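You operate a simulated robot arm through the tools that you are given. There is no shell and no other tool. Be economical: measure what you need, move in short steps, check, and stop when the job is done.

Carry out the task below with a simulated robot arm. There is one attempt and no reset: what you move stays moved.

## Task
Give the stepped rod 2 shots of oil and box it.
Fine: the white box; oil it in the grey tray by the oil bottle; swing the spout back.

Only the result counts: the job must be done as asked and must still hold three seconds after the hand-in. Knocking over, shifting, dropping, spilling or breaking anything else fails it.

## Robot
A 7-joint arm with a two-finger parallel gripper, fixed in place. Base frame: the origin is at the foot of the arm, x ahead of it, y to its left, z up; the work surface is at about z = 0.8. Lengths are in m, angles in degrees, forces in N, time in s.
With the tool pointing down near the work surface it reaches from about 0.3 to 0.7 m from the base axis. Its first joint turns from -66.0 to 66.0 degrees. Payload 1.57 kg.
Tool frame: the origin (TCP) lies between the finger pads and is the grasp point; the fingertips stand 0.03 m ahead of it; z points along the fingers, y is the line along which they close. The gripper opens to 0.11 m. The fingers are 0.024 m wide and 0.012 m thick; the gripper's body (0.048 by 0.112 m) begins 0.078 m behind the TCP.
Orientation is that of the tool frame in the base frame, as a unit quaternion [w, x, y, z]. With the fingers straight down and closing along the base's y, the tool's x points along the base's -x, its y along +y and its z along -z.

## Interface
- The arm moves only by the tool nudge_tool. Its argument "commands" is a list of rows, each a list of 3 entries, a list of its own where there are three numbers: the finger opening in m, from 0 to 0.11, then the shift along the tool's x, y, z in m, then the turn, a rotation vector about the tool's x, y, z in degrees. In form: [[fingers, [tx, ty, tz], [ax, ay, az]], ...]. A call has 1 to 20 rows; each row is the pose to reach, as a shift and turn from the pose commanded when the call began, along the tool's axes at that moment. Each row takes 0.2 s and may step no farther than 0.05 m and 8.6 degrees from the row before; otherwise, or with a gripper value out of range, the whole call is refused. A pose out of reach is approached as far as the arm can. The call stops where the force on the tool passes 40 N (or 10 N more than at its start, if that is more) or the arm is blocked; 0.2 s more then pass. Each finger travels about 0.108 m/s and halts on what it meets, pressing with about 30 N; the grip force reading is that of the motor and also rises with nothing between the fingers. The clock runs only during rows and for 0.2 s after the last one: add rows that repeat a pose to give the fingers time. The reply holds the time, the measured pose of the TCP, the force on the tool along the base axes, the opening and the grip force, in the units named above and with some noise.
- Cameras (640 x 400 px; columns grow to the right, rows downward): "scene" is fixed at [0.1789, -0.416, 1.3879]; the picture's right is [0.54, -0.84, 0.00], its down [-0.60, -0.38, -0.70] and it looks along [0.59, 0.38, -0.71] (base axes); focal length 351 px, centre (320, 200). "wrist" rides on the gripper at [-0.036, 0, -0.08] in the tool frame; the picture's right is [0.00, -1.00, 0.00], its down [0.97, 0.00, -0.24] and it looks along [0.24, 0.00, 0.97] (tool axes); focal length 218 px, centre (320, 200).
- grab_frame(camera): a new picture of that camera. The clock stands still meanwhile.
- measure_at(camera, pixels): for up to 12 pixels [column, row] of the newest picture of that camera ("zoom" is the newest enlarged one), the place [x, y, z] in the base frame of the surface seen there, good to about 0.002 m. The clock stands still meanwhile.
- zoom(camera, box): a new picture of the part [left, top, right, bottom] of that camera's present view, enlarged. The clock stands still meanwhile.
- close_job(): hands the job in; it is judged then, once.

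Go step by step. Measure first, check grasps and placings, and put right what went wrong. The budget is 80 turns and 54 pictures, counting those below and the enlarged ones. Unless the task says otherwise, let go and move clear before handing in, and close with one line.

The tools are called after "Emit:" as name(argument=value, ...) on one line, values as JSON. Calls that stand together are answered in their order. nudge_tool: Moves the arm, as the interface text tells. Its arguments: {"type":"object","properties":{"commands":{"type":"array","items":{"type":"array"}}},"required":["commands"]} The other tools are called the same way: grab_frame (camera) takes a picture; measure_at (camera, pixels) gives the place of the surface under pixels of a picture; zoom (camera, box) takes an enlarged picture of a part of a camera's view; close_job () hands the job in.

At the start:

```text
t: 0.0
eef_pos: [0.3803, -0.0357, 1.1266]
orientation: [0.0, -0.001, 1.0, -0.001]
wrist_force: [-0.3, 0.3, 0.0]
gripper_width: 0.1101
grasp_force: 0.1
```

scene: 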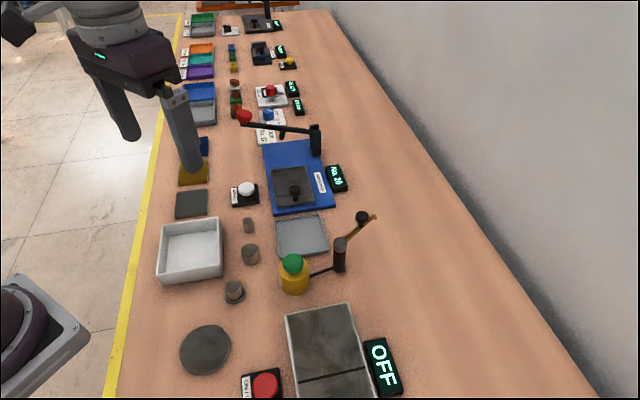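
wrist: 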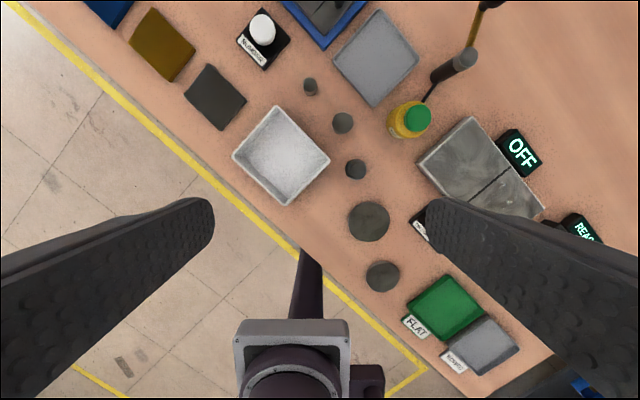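

The scene shows a white box near (190,250), a grey tray at (300,237), the oil bottle at (293,275) with a spout on a post at (340,255), and small parts at (248,225), (250,254) and (234,291). I'll zoom in on these.

Emit:
zoom(camera="scene", box=[220, 190, 400, 310])

Emit:
zoom(camera="scene", box=[150, 200, 300, 300])

Emit:
measure_at(camera="scene", pixels=[[248, 219], [250, 248], [234, 285], [293, 262], [361, 217], [340, 241], [302, 235], [190, 255], [280, 222], [323, 218], [328, 251], [282, 254]])

```text
3.33 times, centred on (310, 250) of scene
```

zoom: 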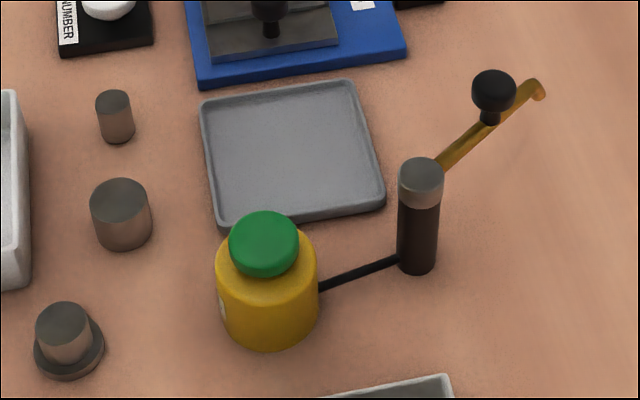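

```text
4.00 times, centred on (225, 250) of scene
```

zoom: 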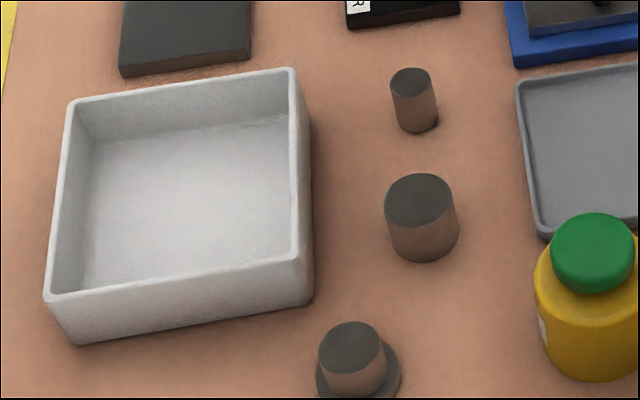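

```text
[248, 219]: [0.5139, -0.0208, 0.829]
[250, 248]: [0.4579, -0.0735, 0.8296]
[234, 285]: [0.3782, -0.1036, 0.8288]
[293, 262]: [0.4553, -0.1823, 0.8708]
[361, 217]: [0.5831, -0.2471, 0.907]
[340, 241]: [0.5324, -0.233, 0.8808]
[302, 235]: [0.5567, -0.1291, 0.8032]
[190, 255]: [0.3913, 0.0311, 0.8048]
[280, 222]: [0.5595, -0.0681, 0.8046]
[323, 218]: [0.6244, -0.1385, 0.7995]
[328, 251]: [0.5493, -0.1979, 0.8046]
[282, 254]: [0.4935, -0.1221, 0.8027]
```

The stepped rod is the flanged part at scene (234,290). I need a closer look at the spout and its mechanism before I touch it.

Emit:
zoom(camera="scene", box=[320, 200, 392, 245])

Emit:
zoom(camera="scene", box=[270, 230, 366, 290])

Emit:
zoom(camera="wrist", box=[320, 0, 520, 125])

Emit:
measure_at(camera="scene", pixels=[[361, 212], [375, 216], [369, 220], [350, 235], [342, 237], [336, 243], [340, 270], [320, 273], [357, 233], [293, 292], [234, 299], [373, 218]])

```text
8.89 times, centred on (356, 222) of scene
```

zoom: 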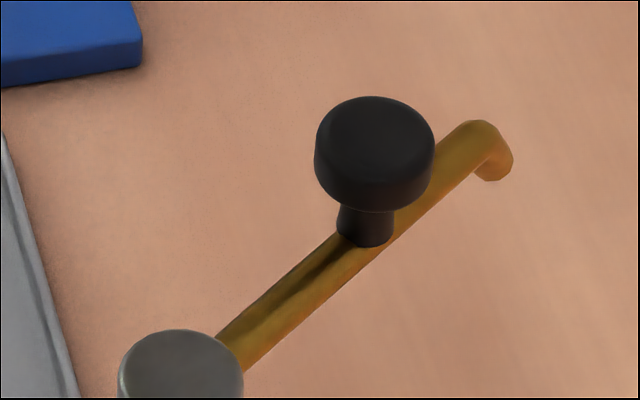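

```text
6.67 times, centred on (318, 260) of scene
```

zoom: 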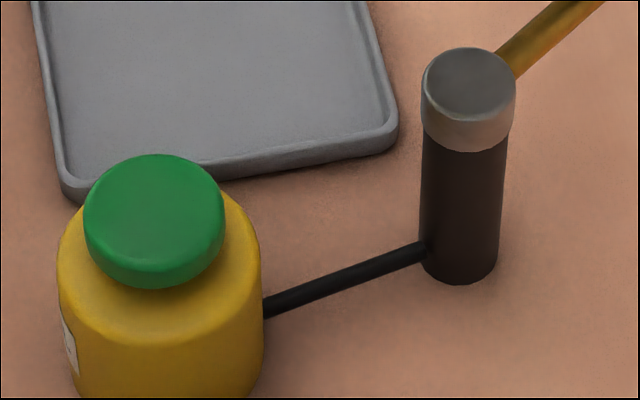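

```text
3.20 times, centred on (420, 62) of wrist
```

zoom: 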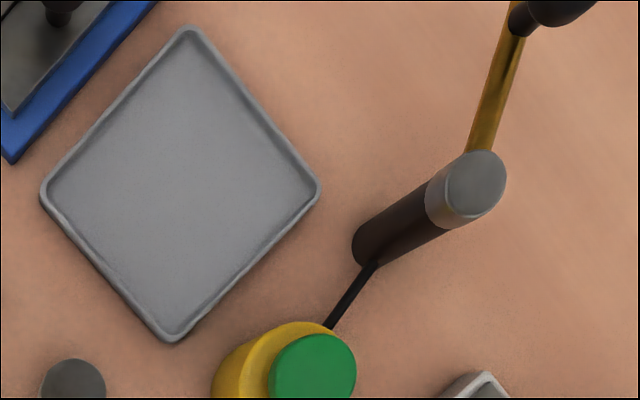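

```text
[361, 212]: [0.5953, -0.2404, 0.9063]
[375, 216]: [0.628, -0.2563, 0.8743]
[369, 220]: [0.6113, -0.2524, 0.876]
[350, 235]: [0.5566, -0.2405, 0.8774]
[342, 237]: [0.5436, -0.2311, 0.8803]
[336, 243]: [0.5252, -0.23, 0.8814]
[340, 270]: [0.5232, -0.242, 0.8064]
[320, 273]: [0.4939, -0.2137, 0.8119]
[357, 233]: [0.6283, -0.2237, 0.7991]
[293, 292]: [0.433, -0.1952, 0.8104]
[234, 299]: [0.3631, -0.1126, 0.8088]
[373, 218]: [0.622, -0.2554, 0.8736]
```

The spout pivots on a post near (0.533,-0.236) and carries a black knob, with its tip about 0.1 m out, so a quarter turn puts it over the tray. I'll move above the stepped rod and look with the wrist camera.

Emit:
nudge_tool(commands=[[0.07, [0, -0.03, 0.035], [0, 0, 0]], [0.07, [0.005, -0.06, 0.07], [0, 0, 0]], [0.07, [0.008, -0.07, 0.115], [0, 0, 0]], [0.07, [0.008, -0.07, 0.16], [0, 0, 0]], [0.07, [0.008, -0.07, 0.19], [0, 0, 0]], [0.07, [0.008, -0.07, 0.19], [0, 0, 0]]])

Emit:
grab_frame(camera="wrist")

```text
t: 1.4
eef_pos: [0.3721, -0.1068, 0.939]
orientation: [0.0, 0.0, 1.0, 0.0]
wrist_force: [-0.7, 0.5, -0.2]
gripper_width: 0.0699
grasp_force: 0.0
```

```text
46 pictures are left
```

wrist: 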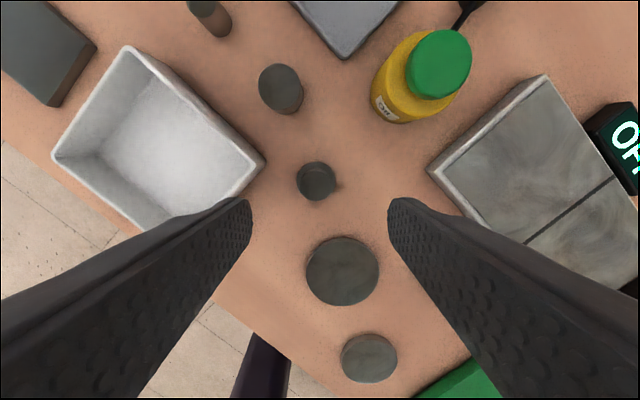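

The stepped rod is at wrist (318,180). I'll enlarge it and measure.

Emit:
zoom(camera="wrist", box=[280, 150, 360, 200])

Emit:
measure_at(camera="wrist", pixels=[[321, 180], [307, 180], [334, 180], [321, 168], [321, 194], [300, 182], [297, 180], [280, 80], [343, 271], [369, 358]])

```text
8.00 times, centred on (320, 175) of wrist
```

zoom: 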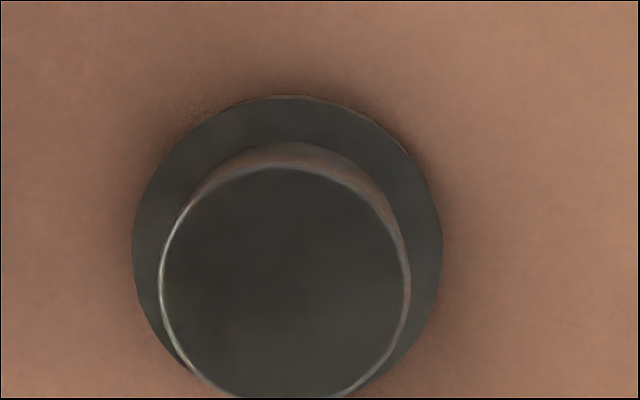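

```text
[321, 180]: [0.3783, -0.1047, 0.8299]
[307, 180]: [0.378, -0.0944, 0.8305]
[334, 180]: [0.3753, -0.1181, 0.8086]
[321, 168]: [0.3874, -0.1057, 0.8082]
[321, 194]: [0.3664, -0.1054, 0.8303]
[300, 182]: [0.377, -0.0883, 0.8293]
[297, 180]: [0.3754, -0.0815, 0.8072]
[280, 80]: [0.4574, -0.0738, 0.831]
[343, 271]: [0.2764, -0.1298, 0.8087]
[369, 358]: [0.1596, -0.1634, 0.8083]
```

The rod's top centre is at (0.373,-0.1005,0.830), with a shaft radius of about 0.012 and the flange top at 0.808. I'll descend so the tips stop just above the flange, then grip.

Emit:
nudge_tool(commands=[[0.07, [-0.001, 0.0057, 0.03], [0, 0, 0]], [0.06, [-0.001, 0.0057, 0.06], [0, 0, 0]], [0.05, [-0.001, 0.0057, 0.08], [0, 0, 0]], [0.05, [-0.001, 0.0057, 0.095], [0, 0, 0]], [0.05, [-0.001, 0.0057, 0.095], [0, 0, 0]]])

Emit:
grab_frame(camera="wrist")

```text
t: 2.6
eef_pos: [0.3732, -0.0992, 0.8428]
orientation: [0.0, 0.0, 1.0, 0.001]
wrist_force: [0.4, 0.4, -0.3]
gripper_width: 0.05
grasp_force: 0.0
```

```text
44 pictures are left
```

wrist: 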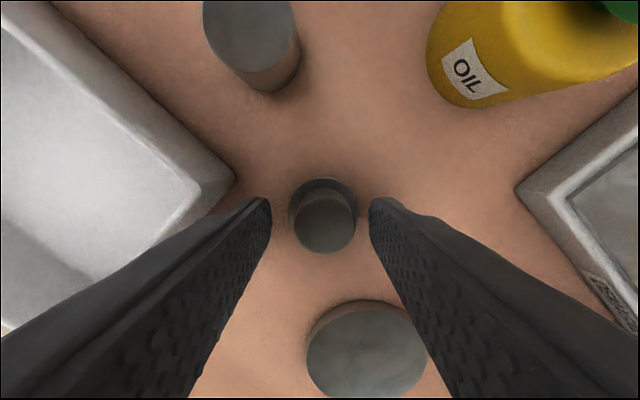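

The rod sits between the fingers at (325,220), so I'll close and lift slowly.

Emit:
nudge_tool(commands=[[0.04, [0, -0.0015, 0], [0, 0, 0]], [0.02, [0, -0.0015, 0], [0, 0, 0]], [0.015, [0, -0.0015, 0], [0, 0, 0]], [0.015, [0, -0.0015, 0], [0, 0, 0]], [0.015, [0, -0.0015, -0.02], [0, 0, 0]], [0.015, [0, -0.0015, -0.05], [0, 0, 0]], [0.015, [0, -0.0015, -0.085], [0, 0, 0]], [0.015, [0, -0.0015, -0.085], [0, 0, 0]]])

Emit:
grab_frame(camera="wrist")

Emit:
grab_frame(camera="scene")

```text
t: 4.4
eef_pos: [0.3736, -0.1043, 0.9285]
orientation: [0.0, 0.0, 1.0, 0.0]
wrist_force: [-0.5, 0.0, -1.3]
gripper_width: 0.027
grasp_force: 29.9
```

```text
43 pictures are left
```

wrist: 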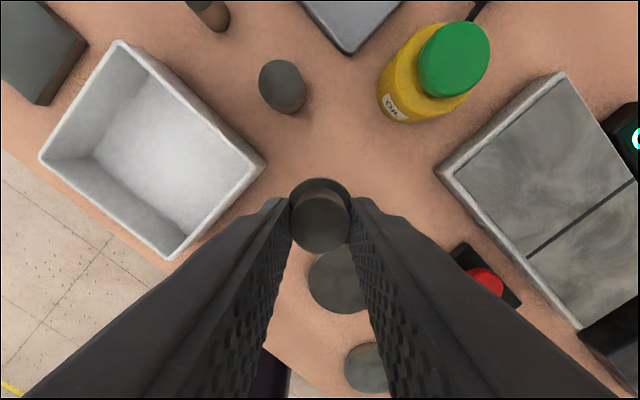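

```text
42 pictures are left
```

scene: 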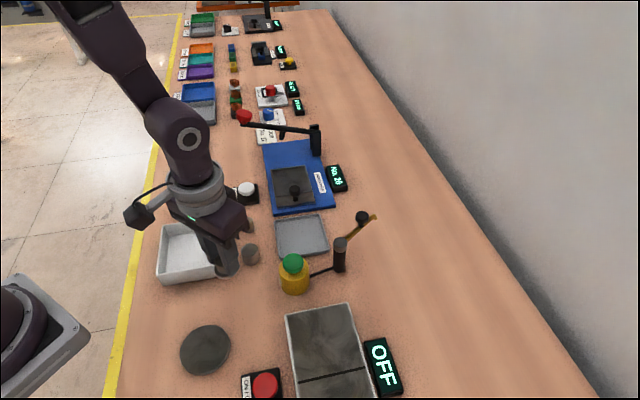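

The rod is held (opening 0.027). Before placing it, I'll measure the spout's pivot, tip and tray corners more precisely.

Emit:
zoom(camera="scene", box=[320, 200, 392, 245])

Emit:
measure_at(camera="zoom", pixels=[[120, 375], [242, 375], [180, 332], [180, 390], [500, 165], [480, 125], [510, 155], [375, 150], [318, 150], [432, 150], [375, 100], [280, 310]])

Emit:
measure_at(camera="scene", pixels=[[276, 221], [321, 216], [327, 251], [281, 258], [340, 246], [334, 240], [347, 240], [300, 225]])

```text
8.89 times, centred on (356, 222) of scene
```

zoom: 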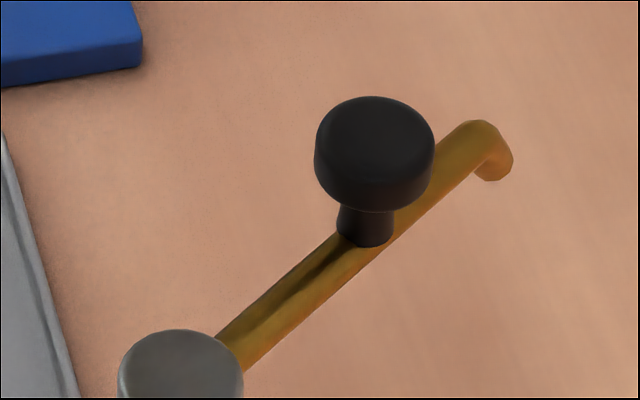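

```text
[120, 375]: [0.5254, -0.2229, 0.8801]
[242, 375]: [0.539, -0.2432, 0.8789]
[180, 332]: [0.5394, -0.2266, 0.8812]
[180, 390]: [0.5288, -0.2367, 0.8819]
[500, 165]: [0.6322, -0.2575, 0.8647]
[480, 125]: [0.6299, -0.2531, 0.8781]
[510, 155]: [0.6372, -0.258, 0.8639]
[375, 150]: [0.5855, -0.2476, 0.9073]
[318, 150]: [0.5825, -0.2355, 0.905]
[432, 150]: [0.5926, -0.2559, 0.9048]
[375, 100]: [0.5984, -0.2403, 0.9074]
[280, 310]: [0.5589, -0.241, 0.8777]
```

```text
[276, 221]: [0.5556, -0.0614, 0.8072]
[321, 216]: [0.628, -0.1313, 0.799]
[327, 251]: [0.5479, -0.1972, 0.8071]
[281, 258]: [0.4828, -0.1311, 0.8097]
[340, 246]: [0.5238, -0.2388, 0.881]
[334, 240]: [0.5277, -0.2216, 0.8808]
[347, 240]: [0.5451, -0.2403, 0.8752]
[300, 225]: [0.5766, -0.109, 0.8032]
```

The pivot is at about (0.532,-0.233), the tip radius about 0.101 and the tray centre about (0.553,-0.130), so I'll place the rod at (0.552,-0.134). First I'll carry it above the tray.

Emit:
nudge_tool(commands=[[0.015, [0, 0, -0.02], [0, 0, 0]], [0.015, [-0.04, 0, -0.025], [0, 0, 0]], [0.015, [-0.08, -0.005, -0.025], [0, 0, 0]], [0.015, [-0.12, -0.015, -0.025], [0, 0, 0]], [0.015, [-0.155, -0.026, -0.025], [0, 0, 0]], [0.015, [-0.1787, -0.0325, -0.02], [0, 0, 0]], [0.015, [-0.1787, -0.0325, 0.01], [0, 0, 0]], [0.015, [-0.1787, -0.0325, 0.04], [0, 0, 0]], [0.015, [-0.1787, -0.0325, 0.04], [0, 0, 0]]])

Emit:
grab_frame(camera="scene")

Emit:
grab_frame(camera="wrist")

```text
t: 6.4
eef_pos: [0.5501, -0.1344, 0.8865]
orientation: [-0.001, 0.0, 1.0, 0.0]
wrist_force: [0.5, 0.5, -2.3]
gripper_width: 0.027
grasp_force: 30.1
```

```text
40 pictures are left
```

scene: 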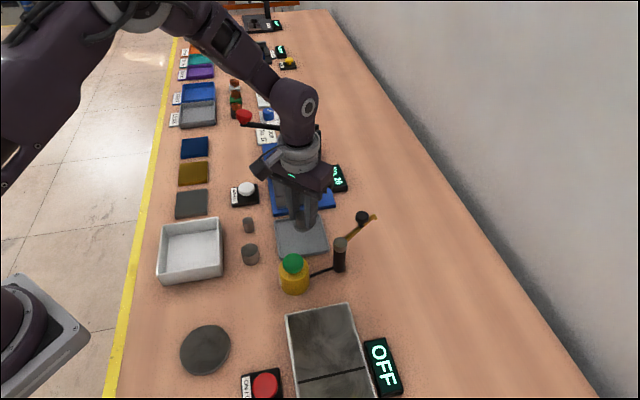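

```text
39 pictures are left
```

wrist: 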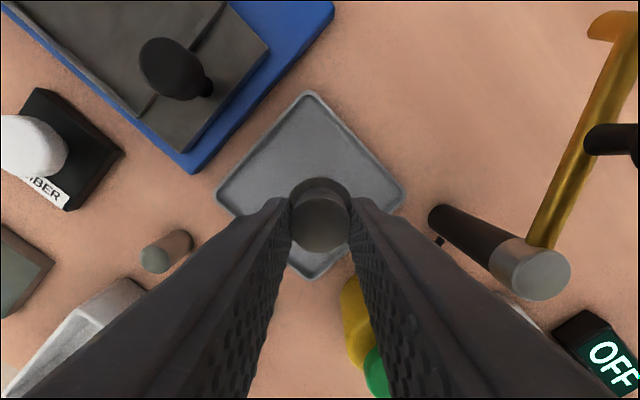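

The rod is centred over the tray, so I'll lower it gently. I'll release only if the readings look right.

Emit:
nudge_tool(commands=[[0.015, [-0.001, 0, 0.02], [0, 0, 0]], [0.015, [-0.001, 0, 0.033], [0, 0, 0]], [0.015, [-0.001, 0, 0.04], [0, 0, 0]], [0.015, [-0.001, 0, 0.042], [0, 0, 0]], [0.015, [-0.001, 0, 0.042], [0, 0, 0]]])

Emit:
grab_frame(camera="wrist")

```text
t: 7.6
eef_pos: [0.5524, -0.1337, 0.8463]
orientation: [0.001, 0.0, 1.0, 0.0]
wrist_force: [-5.2, 2.8, 21.8]
gripper_width: 0.027
grasp_force: 30.3
```

```text
38 pictures are left
```

wrist: 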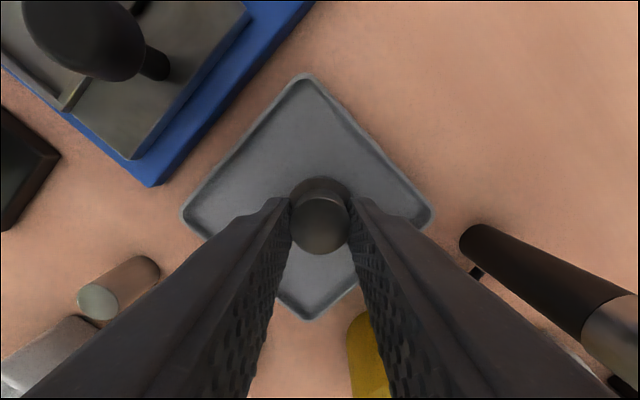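

The rod touches the tray floor (22 N upward force). I'll release it and rise.

Emit:
nudge_tool(commands=[[0.015, [0, 0, -0.0015], [0, 0, 0]], [0.03, [0, 0, -0.0015], [0, 0, 0]], [0.05, [0, 0, -0.0015], [0, 0, 0]], [0.05, [0, 0, -0.0015], [0, 0, 0]], [0.05, [0, 0, -0.03], [0, 0, 0]], [0.05, [0, 0, -0.07], [0, 0, 0]], [0.05, [0, 0, -0.11], [0, 0, 0]], [0.05, [0, 0, -0.15], [0, 0, 0]], [0.05, [0, 0, -0.15], [0, 0, 0]]])

Emit:
grab_frame(camera="wrist")

```text
t: 9.6
eef_pos: [0.5529, -0.134, 0.9956]
orientation: [0.0, 0.0, 1.0, 0.0]
wrist_force: [0.0, 0.3, 0.0]
gripper_width: 0.05
grasp_force: 0.1
```

```text
37 pictures are left
```

wrist: 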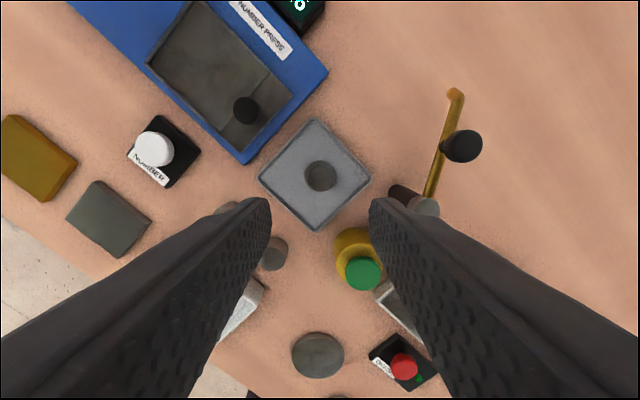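

The rod stands in the tray at (320,176). I'll measure the rod, spout tip, knob and pivot from this view.

Emit:
zoom(camera="wrist", box=[380, 70, 508, 230])

Emit:
measure_at(camera="wrist", pixels=[[320, 178], [455, 92], [457, 97], [463, 146], [448, 140], [482, 145], [430, 193], [436, 165], [425, 206], [440, 207], [314, 120], [316, 228]])

```text
2.50 times, centred on (444, 150) of wrist
```

zoom: 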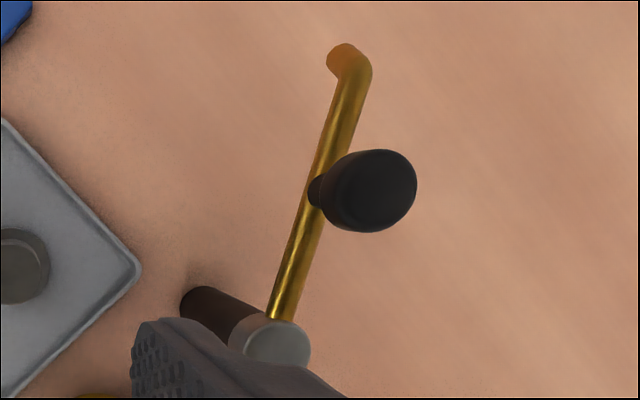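

```text
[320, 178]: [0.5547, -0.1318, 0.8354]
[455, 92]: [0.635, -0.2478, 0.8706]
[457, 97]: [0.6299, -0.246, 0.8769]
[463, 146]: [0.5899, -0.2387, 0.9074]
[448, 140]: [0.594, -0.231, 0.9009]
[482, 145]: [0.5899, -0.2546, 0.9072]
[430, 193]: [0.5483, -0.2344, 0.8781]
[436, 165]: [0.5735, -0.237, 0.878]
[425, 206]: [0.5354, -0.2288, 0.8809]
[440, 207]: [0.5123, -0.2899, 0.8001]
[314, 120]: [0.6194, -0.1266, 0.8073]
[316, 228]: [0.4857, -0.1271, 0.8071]
```

The pivot is at (0.5345,-0.2305), the knob at (0.590,-0.241) and the tip at (0.634,-0.249). A 90° anticlockwise swing brings the tip to about (0.553,-0.131), right over the rod. I plan to straddle the knob loosely and turn the hand with it, so I'll first test in free air that the wrist can yaw that far.

Emit:
nudge_tool(commands=[[0.05, [0, 0, -0.02], [0, 0, -8]], [0.05, [0, 0, -0.02], [0, 0, -16]], [0.05, [0, 0, -0.02], [0, 0, -24]], [0.05, [0, 0, -0.02], [0, 0, -32]], [0.05, [0, 0, -0.02], [0, 0, -40]], [0.05, [0, 0, -0.02], [0, 0, -48]], [0.05, [0, 0, -0.02], [0, 0, -56]], [0.05, [0, 0, -0.02], [0, 0, -64]], [0.05, [0, 0, -0.02], [0, 0, -72]], [0.05, [0, 0, -0.02], [0, 0, -80]], [0.05, [0, 0, -0.02], [0, 0, -80]]])

```text
t: 12.0
eef_pos: [0.5538, -0.1362, 1.0158]
orientation: [0.0, -0.644, 0.765, 0.0]
wrist_force: [-1.0, 0.9, -0.6]
gripper_width: 0.05
grasp_force: 0.1
```

The 80° anticlockwise yaw works. Now I'll turn back to -10°, perpendicular to the spout, and hover above the knob to check alignment.

Emit:
nudge_tool(commands=[[0.05, [0.009, -0.005, 0], [0, 0, 8.2]], [0.05, [0.018, -0.01, 0], [0, 0, 16.4]], [0.05, [0.027, -0.015, 0], [0, 0, 24.6]], [0.05, [0.036, -0.02, 0], [0, 0, 32.8]], [0.05, [0.045, -0.025, 0], [0, 0, 41]], [0.05, [0.054, -0.03, 0], [0, 0, 49.2]], [0.05, [0.063, -0.035, 0], [0, 0, 57.4]], [0.05, [0.072, -0.04, 0], [0, 0, 65.6]], [0.05, [0.081, -0.045, 0], [0, 0, 73.8]], [0.05, [0.09, -0.05, 0], [0, 0, 82]], [0.05, [0.099, -0.055, 0], [0, 0, 90]], [0.05, [0.099, -0.055, 0.03], [0, 0, 90]], [0.05, [0.099, -0.055, 0.045], [0, 0, 90]], [0.05, [0.099, -0.055, 0.045], [0, 0, 90]]])

Emit:
grab_frame(camera="wrist")

```text
t: 15.0
eef_pos: [0.5909, -0.2421, 0.9698]
orientation: [0.0, 0.088, 0.996, 0.0]
wrist_force: [-0.4, 0.8, 0.3]
gripper_width: 0.0505
grasp_force: 0.0
```

```text
35 pictures are left
```

wrist: 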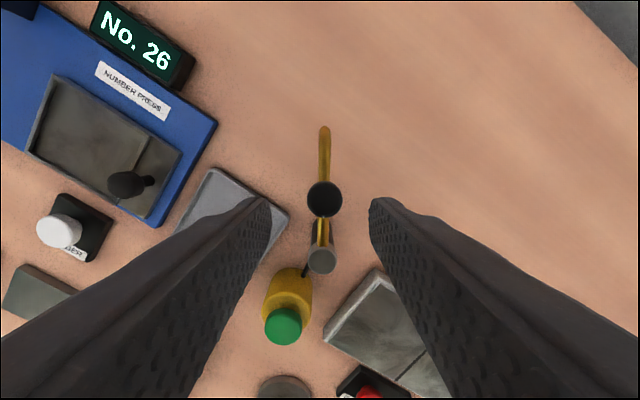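

The hand is aligned with the spout (column 323 throughout). I'll measure the knob's edges to centre on it.

Emit:
measure_at(camera="wrist", pixels=[[324, 199], [310, 199], [338, 199], [324, 185], [324, 214], [322, 258], [312, 258], [332, 258], [324, 130], [324, 170], [322, 247], [322, 268]])

Emit:
zoom(camera="wrist", box=[264, 120, 384, 280])

```text
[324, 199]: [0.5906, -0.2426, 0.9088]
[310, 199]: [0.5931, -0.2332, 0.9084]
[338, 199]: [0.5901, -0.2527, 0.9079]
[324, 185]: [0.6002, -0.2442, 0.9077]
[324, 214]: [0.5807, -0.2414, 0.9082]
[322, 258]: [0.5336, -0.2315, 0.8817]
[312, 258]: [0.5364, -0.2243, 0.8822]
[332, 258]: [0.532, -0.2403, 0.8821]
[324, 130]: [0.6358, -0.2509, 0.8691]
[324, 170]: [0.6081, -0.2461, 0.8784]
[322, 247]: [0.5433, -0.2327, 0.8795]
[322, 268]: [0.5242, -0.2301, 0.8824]
```

```text
2.50 times, centred on (324, 200) of wrist
```

zoom: 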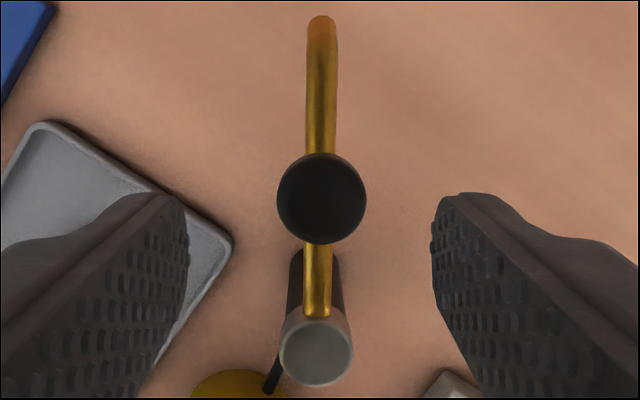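

The knob centre is (0.591,-0.243) with a diameter of about 0.025; the pivot is (0.531,-0.231) and the knob radius about 0.061. I'll lower to straddle it with the tips just above the tube, then narrow the opening to 0.030.

Emit:
nudge_tool(commands=[[0.05, [0, -0.0015, 0.03], [0, 0, 0]], [0.05, [0, -0.0015, 0.05], [0, 0, 0]], [0.05, [0, -0.0015, 0.0546], [0, 0, 0]], [0.04, [0, -0.0015, 0.0546], [0, 0, 0]], [0.03, [0, -0.0015, 0.0546], [0, 0, 0]], [0.03, [0, -0.0015, 0.0546], [0, 0, 0]]])

Emit:
grab_frame(camera="wrist")

Emit:
zoom(camera="scene", box=[290, 180, 410, 255])

```text
t: 16.4
eef_pos: [0.5906, -0.2424, 0.9145]
orientation: [0.0, 0.088, 0.996, 0.0]
wrist_force: [-0.9, 0.6, -0.1]
gripper_width: 0.0303
grasp_force: 0.2
```

```text
33 pictures are left
```

wrist: 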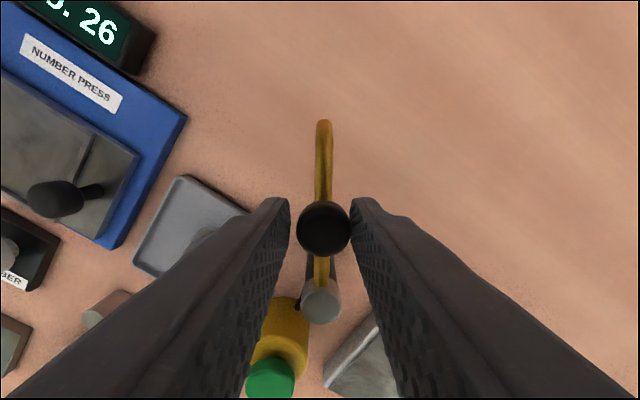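

```text
5.33 times, centred on (350, 218) of scene
```

zoom: 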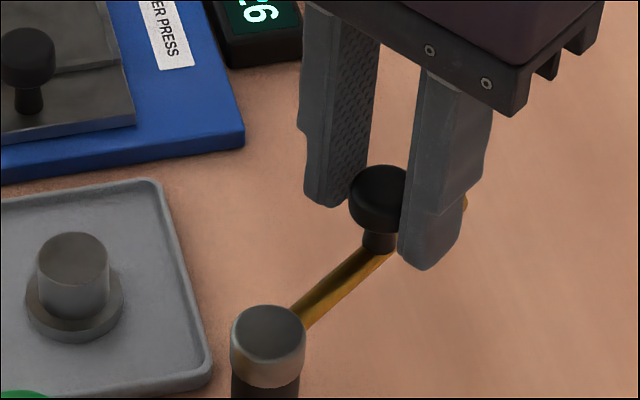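

The fingers straddle the knob cleanly. I'll swing the first 30° and check.

Emit:
nudge_tool(commands=[[0.03, [0.0001, 0.004, 0], [0, 0, -3.75]], [0.03, [0.0005, 0.008, 0], [0, 0, -7.5]], [0.03, [0.0021, 0.0158, 0], [0, 0, -15]], [0.03, [0.0046, 0.0233, 0], [0, 0, -22.5]], [0.03, [0.0082, 0.0305, 0], [0, 0, -30]], [0.03, [0.0082, 0.0305, 0], [0, 0, -30]]])

Emit:
grab_frame(camera="wrist")

```text
t: 17.8
eef_pos: [0.5874, -0.2121, 0.9157]
orientation: [0.0, -0.175, 0.984, 0.0]
wrist_force: [0.2, 0.0, -0.3]
gripper_width: 0.0301
grasp_force: 0.2
```

```text
31 pictures are left
```

wrist: 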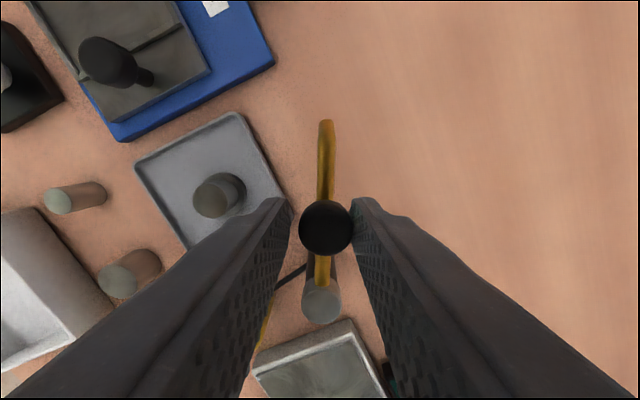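

The spout follows smoothly, so I'll swing the remaining 60°.

Emit:
nudge_tool(commands=[[0.03, [0.0005, 0.008, 0], [0, 0, -7.5]], [0.03, [0.0021, 0.0158, 0], [0, 0, -15]], [0.03, [0.0046, 0.0233, 0], [0, 0, -22.5]], [0.03, [0.0082, 0.0305, 0], [0, 0, -30]], [0.03, [0.0126, 0.0371, 0], [0, 0, -37.5]], [0.03, [0.0179, 0.0431, 0], [0, 0, -45]], [0.03, [0.0239, 0.0484, 0], [0, 0, -52.5]], [0.03, [0.0305, 0.0528, 0], [0, 0, -60]], [0.03, [0.0305, 0.0528, 0], [0, 0, -60]]])

Emit:
grab_frame(camera="wrist")

Emit:
zoom(camera="scene", box=[260, 180, 380, 280])

```text
t: 19.8
eef_pos: [0.5399, -0.173, 0.9158]
orientation: [0.0, -0.643, 0.766, 0.0]
wrist_force: [-0.3, -1.0, -0.8]
gripper_width: 0.0299
grasp_force: 0.0
```

```text
30 pictures are left
```

wrist: 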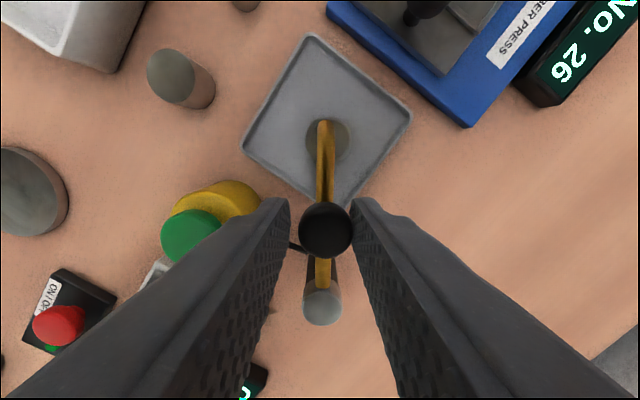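

```text
4.00 times, centred on (320, 230) of scene
```

zoom: 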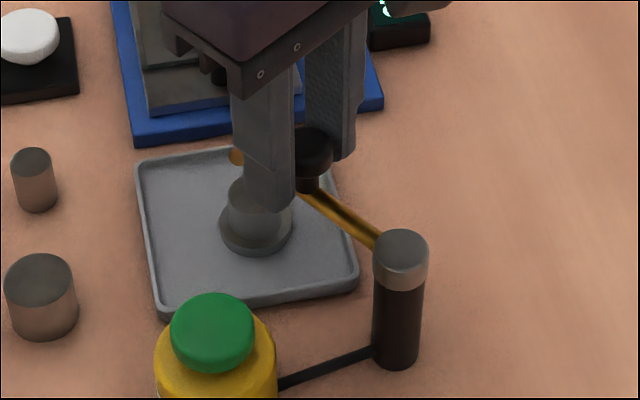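

The tip is at wrist (325,125) and the rod at (328,142). I'll measure whether the tip sits over the rod's centre.

Emit:
measure_at(camera="wrist", pixels=[[325, 123], [325, 130], [340, 140], [312, 140], [346, 140], [306, 140], [325, 170], [325, 225], [322, 308]])

Emit:
zoom(camera="wrist", box=[280, 100, 376, 160])

```text
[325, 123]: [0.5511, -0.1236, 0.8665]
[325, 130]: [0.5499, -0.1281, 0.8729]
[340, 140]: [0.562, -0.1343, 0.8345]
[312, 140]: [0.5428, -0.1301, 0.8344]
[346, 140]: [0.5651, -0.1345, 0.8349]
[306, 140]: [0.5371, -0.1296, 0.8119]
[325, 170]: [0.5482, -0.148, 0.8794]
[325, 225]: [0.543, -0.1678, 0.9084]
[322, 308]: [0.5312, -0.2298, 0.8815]
```

```text
6.67 times, centred on (328, 130) of wrist
```

zoom: 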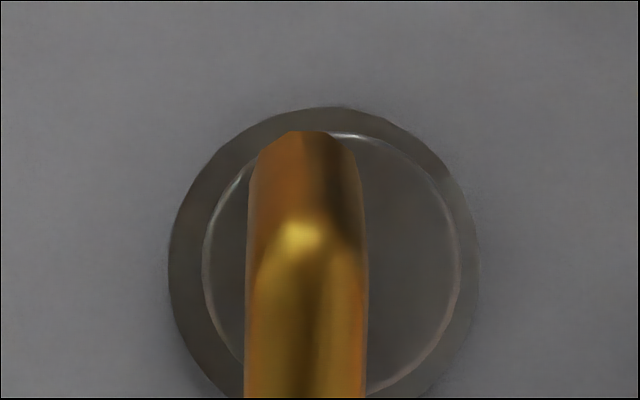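

The outlet is at about (0.5505,-0.1285) and the rod centre at about (0.555,-0.132). That is within the rod, but I'll bring the spout back about 2.5° to centre it better.

Emit:
nudge_tool(commands=[[0.03, [0, -0.004, 0], [0, 0, 1]], [0.03, [0, -0.0077, 0], [0, 0, 2.5]], [0.03, [0, -0.0077, 0], [0, 0, 2.5]]])

Emit:
grab_frame(camera="wrist")

Emit:
measure_at(camera="wrist", pixels=[[321, 123], [325, 123], [325, 225], [318, 225], [340, 140], [312, 140], [325, 165]])

```text
t: 20.6
eef_pos: [0.5488, -0.1737, 0.9166]
orientation: [0.001, -0.626, 0.78, 0.0]
wrist_force: [-0.6, -0.2, -0.6]
gripper_width: 0.0303
grasp_force: 0.0
```

```text
27 pictures are left
```

wrist: 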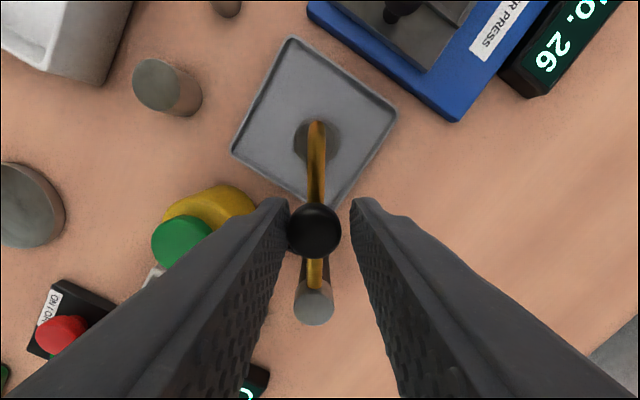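

```text
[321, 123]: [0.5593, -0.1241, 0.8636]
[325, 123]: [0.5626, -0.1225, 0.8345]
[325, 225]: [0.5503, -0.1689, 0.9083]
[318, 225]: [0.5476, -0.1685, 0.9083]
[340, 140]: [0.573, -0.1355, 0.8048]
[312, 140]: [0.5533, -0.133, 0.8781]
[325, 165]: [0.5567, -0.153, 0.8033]
```

The tip (317,125) is now right over the rod's centre. I'll rise off the knob, close the fingers and hover directly above it to press it as the pump.

Emit:
nudge_tool(commands=[[0.03, [0, 0.0025, 0], [0, 0, 0]], [0.036, [0, 0.003, 0], [0, 0, 0]], [0.036, [0, 0.003, -0.02], [0, 0, 0]], [0.036, [-0.002, 0.0033, -0.05], [0, 0, 0]], [0, [-0.002, 0.0033, -0.05], [0, 0, 0]], [0, [-0.002, 0.0033, -0.05], [0, 0, 0]], [0, [-0.002, 0.0033, -0.05], [0, 0, 0]]])

Emit:
grab_frame(camera="wrist")

Emit:
zoom(camera="scene", box=[260, 170, 380, 280])

```text
t: 22.2
eef_pos: [0.5453, -0.1703, 0.967]
orientation: [0.0, -0.626, 0.78, -0.001]
wrist_force: [0.5, -0.2, -0.1]
gripper_width: 0.0001
grasp_force: 21.3
```

```text
26 pictures are left
```

wrist: 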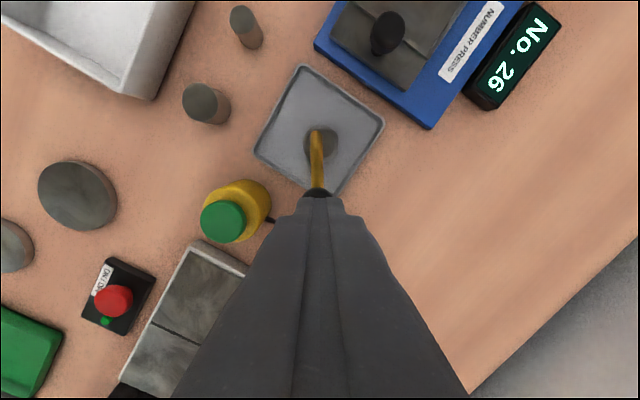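

```text
3.64 times, centred on (320, 225) of scene
```

zoom: 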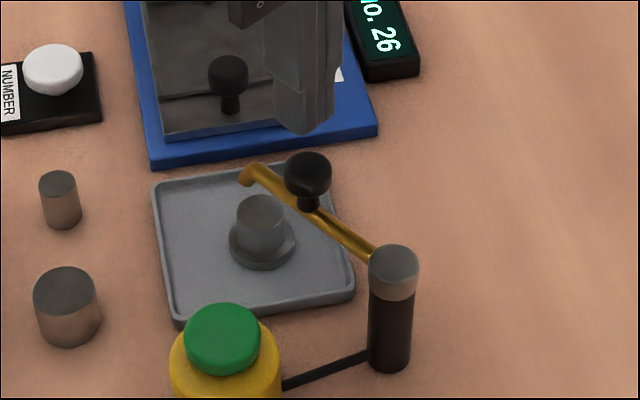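

The spout stays put over the rod, and the closed fingertips are above the knob with about 0.029 m of gap. I'll descend to contact and press gently a few mm, reading the force.

Emit:
nudge_tool(commands=[[0, [0, 0, 0.018], [0, 0, 0]], [0, [0, 0, 0.025], [0, 0, 0]], [0, [0, 0, 0.028], [0, 0, 0]], [0, [0, 0, 0.03], [0, 0, 0]], [0, [0, 0, 0.032], [0, 0, 0]], [0, [0, 0, 0.034], [0, 0, 0]]])

Emit:
zoom(camera="scene", box=[260, 170, 380, 280])

```text
t: 23.3
eef_pos: [0.5458, -0.1721, 0.939]
orientation: [0.001, -0.626, 0.78, -0.003]
wrist_force: [-0.1, 0.4, 7.7]
gripper_width: 0.0
grasp_force: 21.3
stopped in row 5: the force on the tool passed its limit (the readings are from after the stop); the commanded pose is now the measured one
```

```text
3.64 times, centred on (320, 225) of scene
```

zoom: 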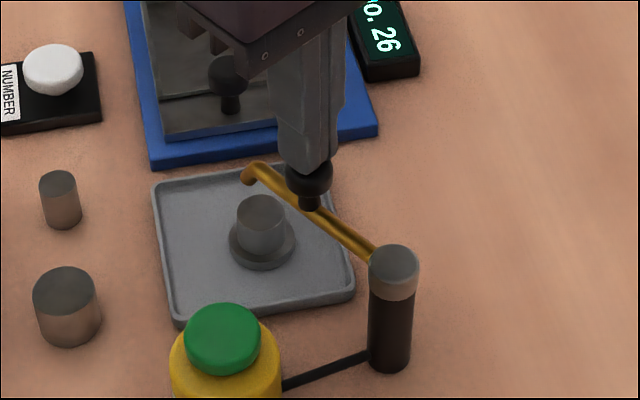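

The knob is rigid: 40 N with no travel, so it is only the handle and the pump is elsewhere. I'll back off and inspect the bottle, green cap, post cap and rod.

Emit:
nudge_tool(commands=[[0, [0, 0, -0.02], [0, 0, 0]], [0, [0, 0, -0.06], [0, 0, 0]], [0, [0, 0, -0.1], [0, 0, 0]], [0, [0, 0, -0.1], [0, 0, 0]]])

Emit:
zoom(camera="scene", box=[268, 240, 348, 300])

Emit:
zoom(camera="scene", box=[280, 205, 360, 265])

Emit:
grab_frame(camera="wrist")

```text
t: 24.3
eef_pos: [0.5443, -0.1731, 1.0377]
orientation: [0.001, -0.625, 0.78, -0.001]
wrist_force: [0.2, 0.6, -0.6]
gripper_width: 0.0001
grasp_force: 20.9
```

```text
6.67 times, centred on (308, 270) of scene
```

zoom: 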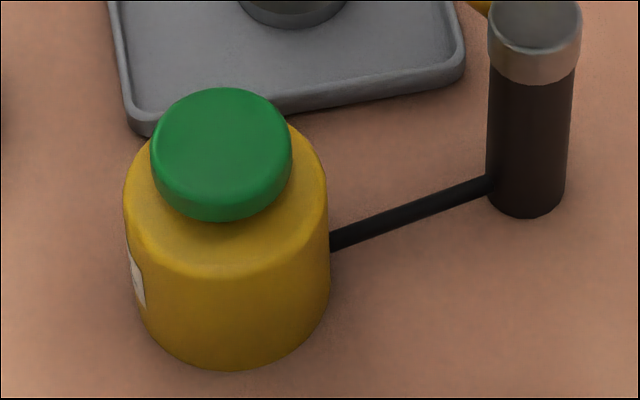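

```text
6.67 times, centred on (320, 235) of scene
```

zoom: 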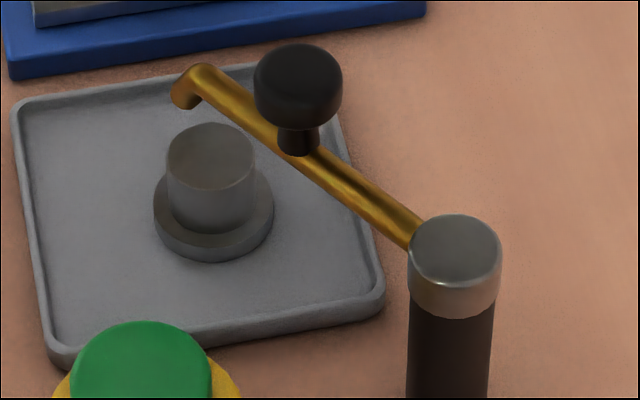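

```text
21 pictures are left
```

wrist: 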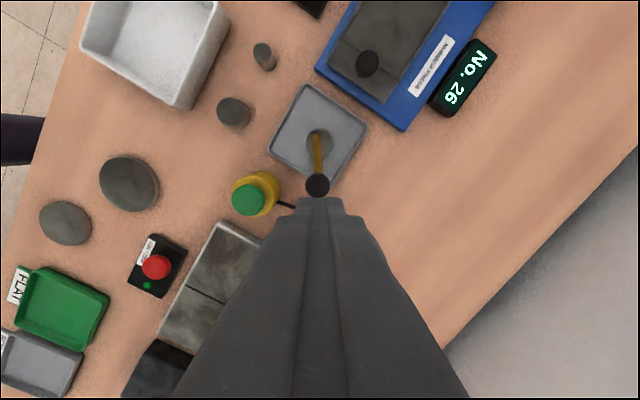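

The green cap on the oil bottle is the likely plunger, since the bottle feeds the post through the hose. I'll measure the cap and move above its centre.

Emit:
measure_at(camera="wrist", pixels=[[248, 200], [232, 200], [265, 200], [248, 184], [248, 215], [272, 186], [258, 177]])

Emit:
measure_at(camera="scene", pixels=[[293, 262], [285, 262], [301, 262], [293, 256], [293, 267], [293, 279], [293, 275], [305, 276]])

```text
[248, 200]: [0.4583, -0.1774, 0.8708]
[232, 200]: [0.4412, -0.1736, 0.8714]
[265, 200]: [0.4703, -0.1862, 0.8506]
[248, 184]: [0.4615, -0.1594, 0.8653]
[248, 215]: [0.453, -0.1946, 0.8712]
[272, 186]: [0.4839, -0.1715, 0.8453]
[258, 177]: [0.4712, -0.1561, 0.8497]
```

```text
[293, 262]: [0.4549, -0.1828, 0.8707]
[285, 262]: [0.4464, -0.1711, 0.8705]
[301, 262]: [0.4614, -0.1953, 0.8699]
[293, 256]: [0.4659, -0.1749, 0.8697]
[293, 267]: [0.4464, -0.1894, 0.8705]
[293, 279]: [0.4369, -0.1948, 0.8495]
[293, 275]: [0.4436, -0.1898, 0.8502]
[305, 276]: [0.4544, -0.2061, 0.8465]
```

Cap centre is about (0.457,-0.180), top 0.871. I'll move over it and hover about 2 cm above.

Emit:
nudge_tool(commands=[[0, [0.01, 0.04, 0], [0, 0, 0]], [0, [0.027, 0.0849, 0], [0, 0, 0]], [0, [0.027, 0.0849, 0.045], [0, 0, 0]], [0, [0.027, 0.0849, 0.09], [0, 0, 0]], [0, [0.027, 0.0849, 0.119], [0, 0, 0]], [0, [0.027, 0.0849, 0.119], [0, 0, 0]]])

Emit:
zoom(camera="scene", box=[240, 190, 360, 300])

```text
t: 25.7
eef_pos: [0.4563, -0.18, 0.9178]
orientation: [0.0, -0.626, 0.78, -0.002]
wrist_force: [-0.2, 0.2, -0.3]
gripper_width: 0.0
grasp_force: 21.0
```

```text
3.64 times, centred on (300, 245) of scene
```

zoom: 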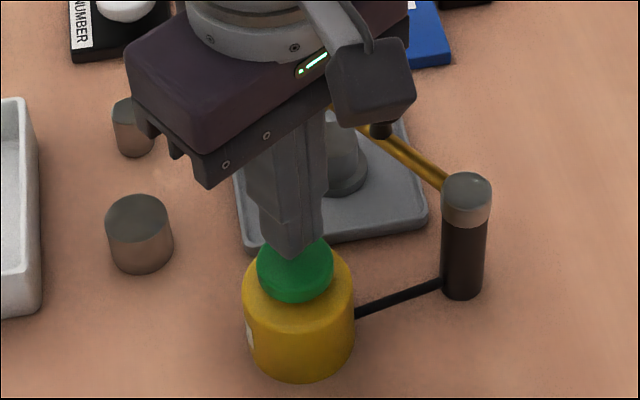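

The fingers are centred above the cap. I'll press slowly to about 5 mm below contact.

Emit:
nudge_tool(commands=[[0, [0, 0, 0.012], [0, 0, 0]], [0, [0, 0, 0.016], [0, 0, 0]], [0, [0, 0, 0.018], [0, 0, 0]], [0, [0, 0, 0.02], [0, 0, 0]], [0, [0, 0, 0.022], [0, 0, 0]], [0, [0, 0, 0.022], [0, 0, 0]]])

Emit:
zoom(camera="scene", box=[260, 200, 360, 300])

```text
t: 27.1
eef_pos: [0.4555, -0.1802, 0.8962]
orientation: [0.001, -0.626, 0.78, -0.002]
wrist_force: [1.0, -0.2, 1.8]
gripper_width: 0.0002
grasp_force: 21.1
```

```text
4.00 times, centred on (310, 250) of scene
```

zoom: 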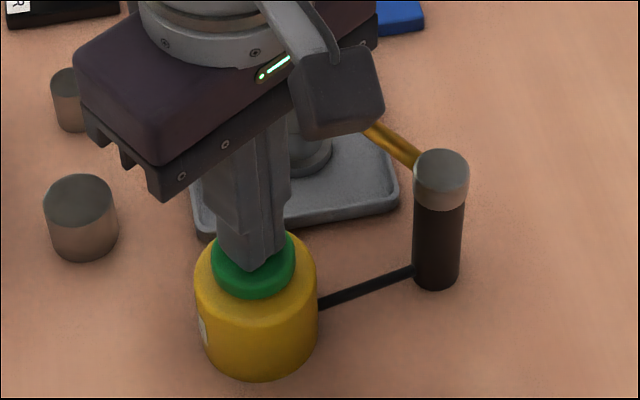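

Only 1.8 N at 5 mm depth, and the cap has visibly sunk, so it is a sprung plunger. I'll continue the same stroke to its bottom in small steps.

Emit:
nudge_tool(commands=[[0, [0, 0, 0.002], [0, 0, 0]], [0, [0, 0, 0.004], [0, 0, 0]], [0, [0, 0, 0.006], [0, 0, 0]], [0, [0, 0, 0.006], [0, 0, 0]]])

Emit:
zoom(camera="scene", box=[260, 200, 360, 300])

```text
t: 28.1
eef_pos: [0.4561, -0.1798, 0.8902]
orientation: [0.0, -0.625, 0.78, -0.003]
wrist_force: [-4.5, -4.3, 33.8]
gripper_width: 0.0001
grasp_force: 21.8
```

```text
4.00 times, centred on (310, 250) of scene
```

zoom: 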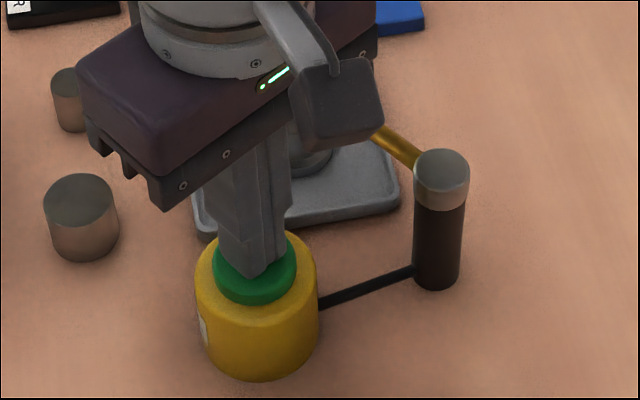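

The plunger bottomed at 34 N, about 10 mm of stroke. I'll release fully and look for oil on the rod.

Emit:
nudge_tool(commands=[[0, [0, 0, -0.005], [0, 0, 0]], [0, [0, 0, -0.015], [0, 0, 0]], [0, [0, 0, -0.03], [0, 0, 0]], [0, [0, 0, -0.03], [0, 0, 0]], [0, [0, 0, -0.03], [0, 0, 0]]])

Emit:
grab_frame(camera="wrist")

Emit:
zoom(camera="wrist", box=[380, 40, 540, 140])

```text
t: 29.3
eef_pos: [0.4566, -0.1798, 0.9208]
orientation: [0.0, -0.626, 0.78, -0.002]
wrist_force: [1.5, -0.4, 0.3]
gripper_width: 0.0
grasp_force: 21.8
```

```text
17 pictures are left
```

wrist: 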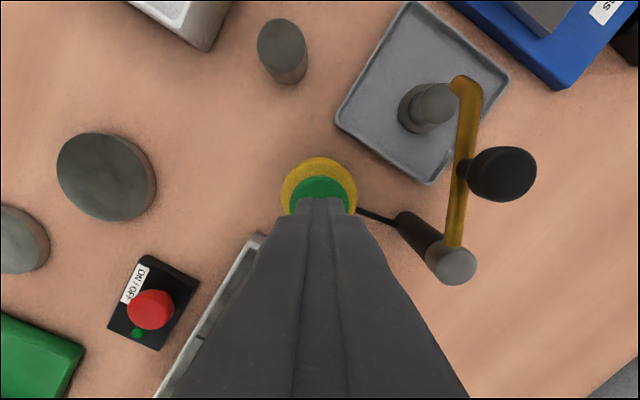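

```text
4.00 times, centred on (460, 90) of wrist
```

zoom: 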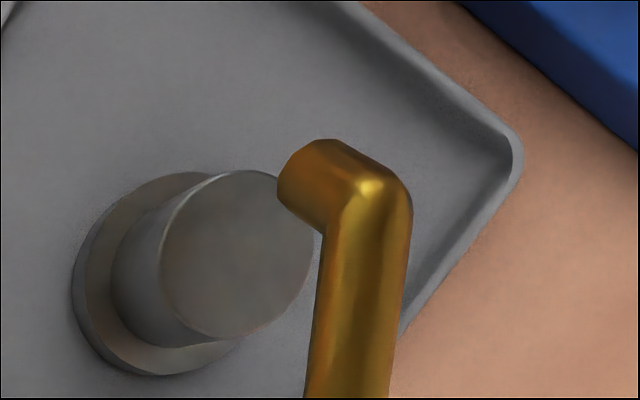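

The cap has sprung back. No oil is obvious from this angle, so I'll back off for an unobstructed scene view of the rod before the second stroke.

Emit:
nudge_tool(commands=[[0, [0, 0, -0.04], [0, 0, 0]], [0, [0, 0, -0.08], [0, 0, 0]], [0, [0, 0, -0.12], [0, 0, 0]], [0, [-0.014, -0.042, -0.12], [0, 0, 0]], [0, [-0.027, -0.0849, -0.12], [0, 0, 0]], [0, [-0.027, -0.0849, -0.12], [0, 0, 0]]])

Emit:
zoom(camera="scene", box=[280, 205, 360, 265])

```text
t: 30.7
eef_pos: [0.5456, -0.1727, 1.0402]
orientation: [0.0, -0.625, 0.78, -0.002]
wrist_force: [0.4, 0.8, 0.1]
gripper_width: 0.0
grasp_force: 21.6
```

```text
6.67 times, centred on (320, 235) of scene
```

zoom: 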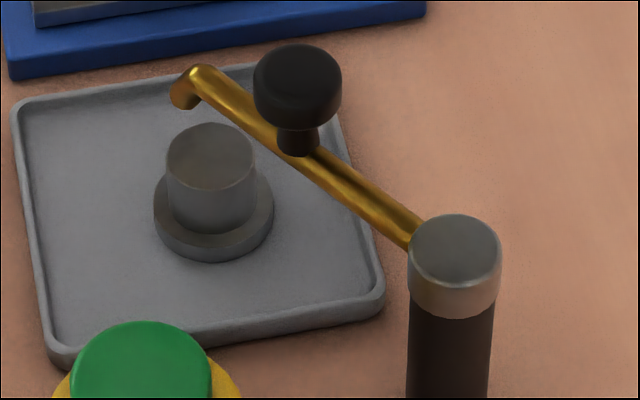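

There's no visible change on the rod, and none in the tray, so the oil may simply not be drawn. For the second stroke I'll press to the bottom and photograph with the wrist camera, which sees the outlet, while the cap is held down.

Emit:
nudge_tool(commands=[[0, [0.014, 0.042, 0], [0, 0, 0]], [0, [0.027, 0.0849, 0], [0, 0, 0]], [0, [0.027, 0.0849, 0.045], [0, 0, 0]], [0, [0.027, 0.0849, 0.09], [0, 0, 0]], [0, [0.027, 0.0849, 0.12], [0, 0, 0]], [0, [0.027, 0.0849, 0.132], [0, 0, 0]], [0, [0.027, 0.0849, 0.136], [0, 0, 0]], [0, [0.027, 0.0849, 0.14], [0, 0, 0]], [0, [0.027, 0.0849, 0.144], [0, 0, 0]], [0, [0.027, 0.0849, 0.147], [0, 0, 0]], [0, [0.027, 0.0849, 0.149], [0, 0, 0]], [0, [0.027, 0.0849, 0.1505], [0, 0, 0]]])

Emit:
zoom(camera="wrist", box=[360, 20, 552, 140])

```text
t: 33.3
eef_pos: [0.4569, -0.1803, 0.8917]
orientation: [0.0, -0.626, 0.78, -0.002]
wrist_force: [-7.5, -1.8, 30.5]
gripper_width: 0.0002
grasp_force: 21.3
```

```text
3.33 times, centred on (456, 80) of wrist
```

zoom: 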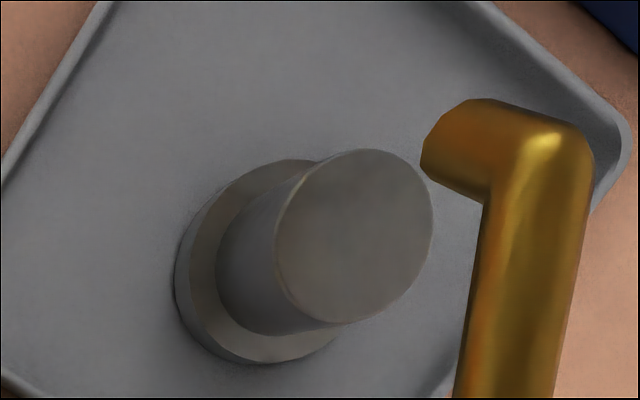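

The second stroke bottomed at the same depth and force (0.892, 30 N). I'll release, go back above the knob, open the fingers and check alignment before straddling.

Emit:
nudge_tool(commands=[[0, [0, 0, -0.005], [0, 0, 0]], [0, [0, 0, -0.015], [0, 0, 0]], [0, [0, 0, -0.05], [0, 0, 0]], [0, [0, 0, -0.1], [0, 0, 0]], [0, [0, 0, -0.12], [0, 0, 0]], [0.02, [-0.014, -0.042, -0.12], [0, 0, 0]], [0.05, [-0.027, -0.0849, -0.12], [0, 0, 0]], [0.05, [-0.027, -0.0849, -0.08], [0, 0, 0]], [0.05, [-0.027, -0.0849, -0.08], [0, 0, 0]]])

Emit:
grab_frame(camera="wrist")

```text
t: 35.3
eef_pos: [0.5483, -0.1719, 0.9705]
orientation: [0.001, -0.625, 0.78, -0.002]
wrist_force: [-0.3, -0.1, -0.6]
gripper_width: 0.05
grasp_force: 0.0
```

```text
13 pictures are left
```

wrist: 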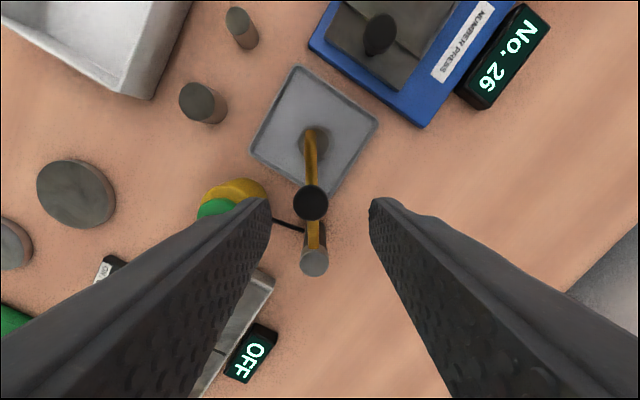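

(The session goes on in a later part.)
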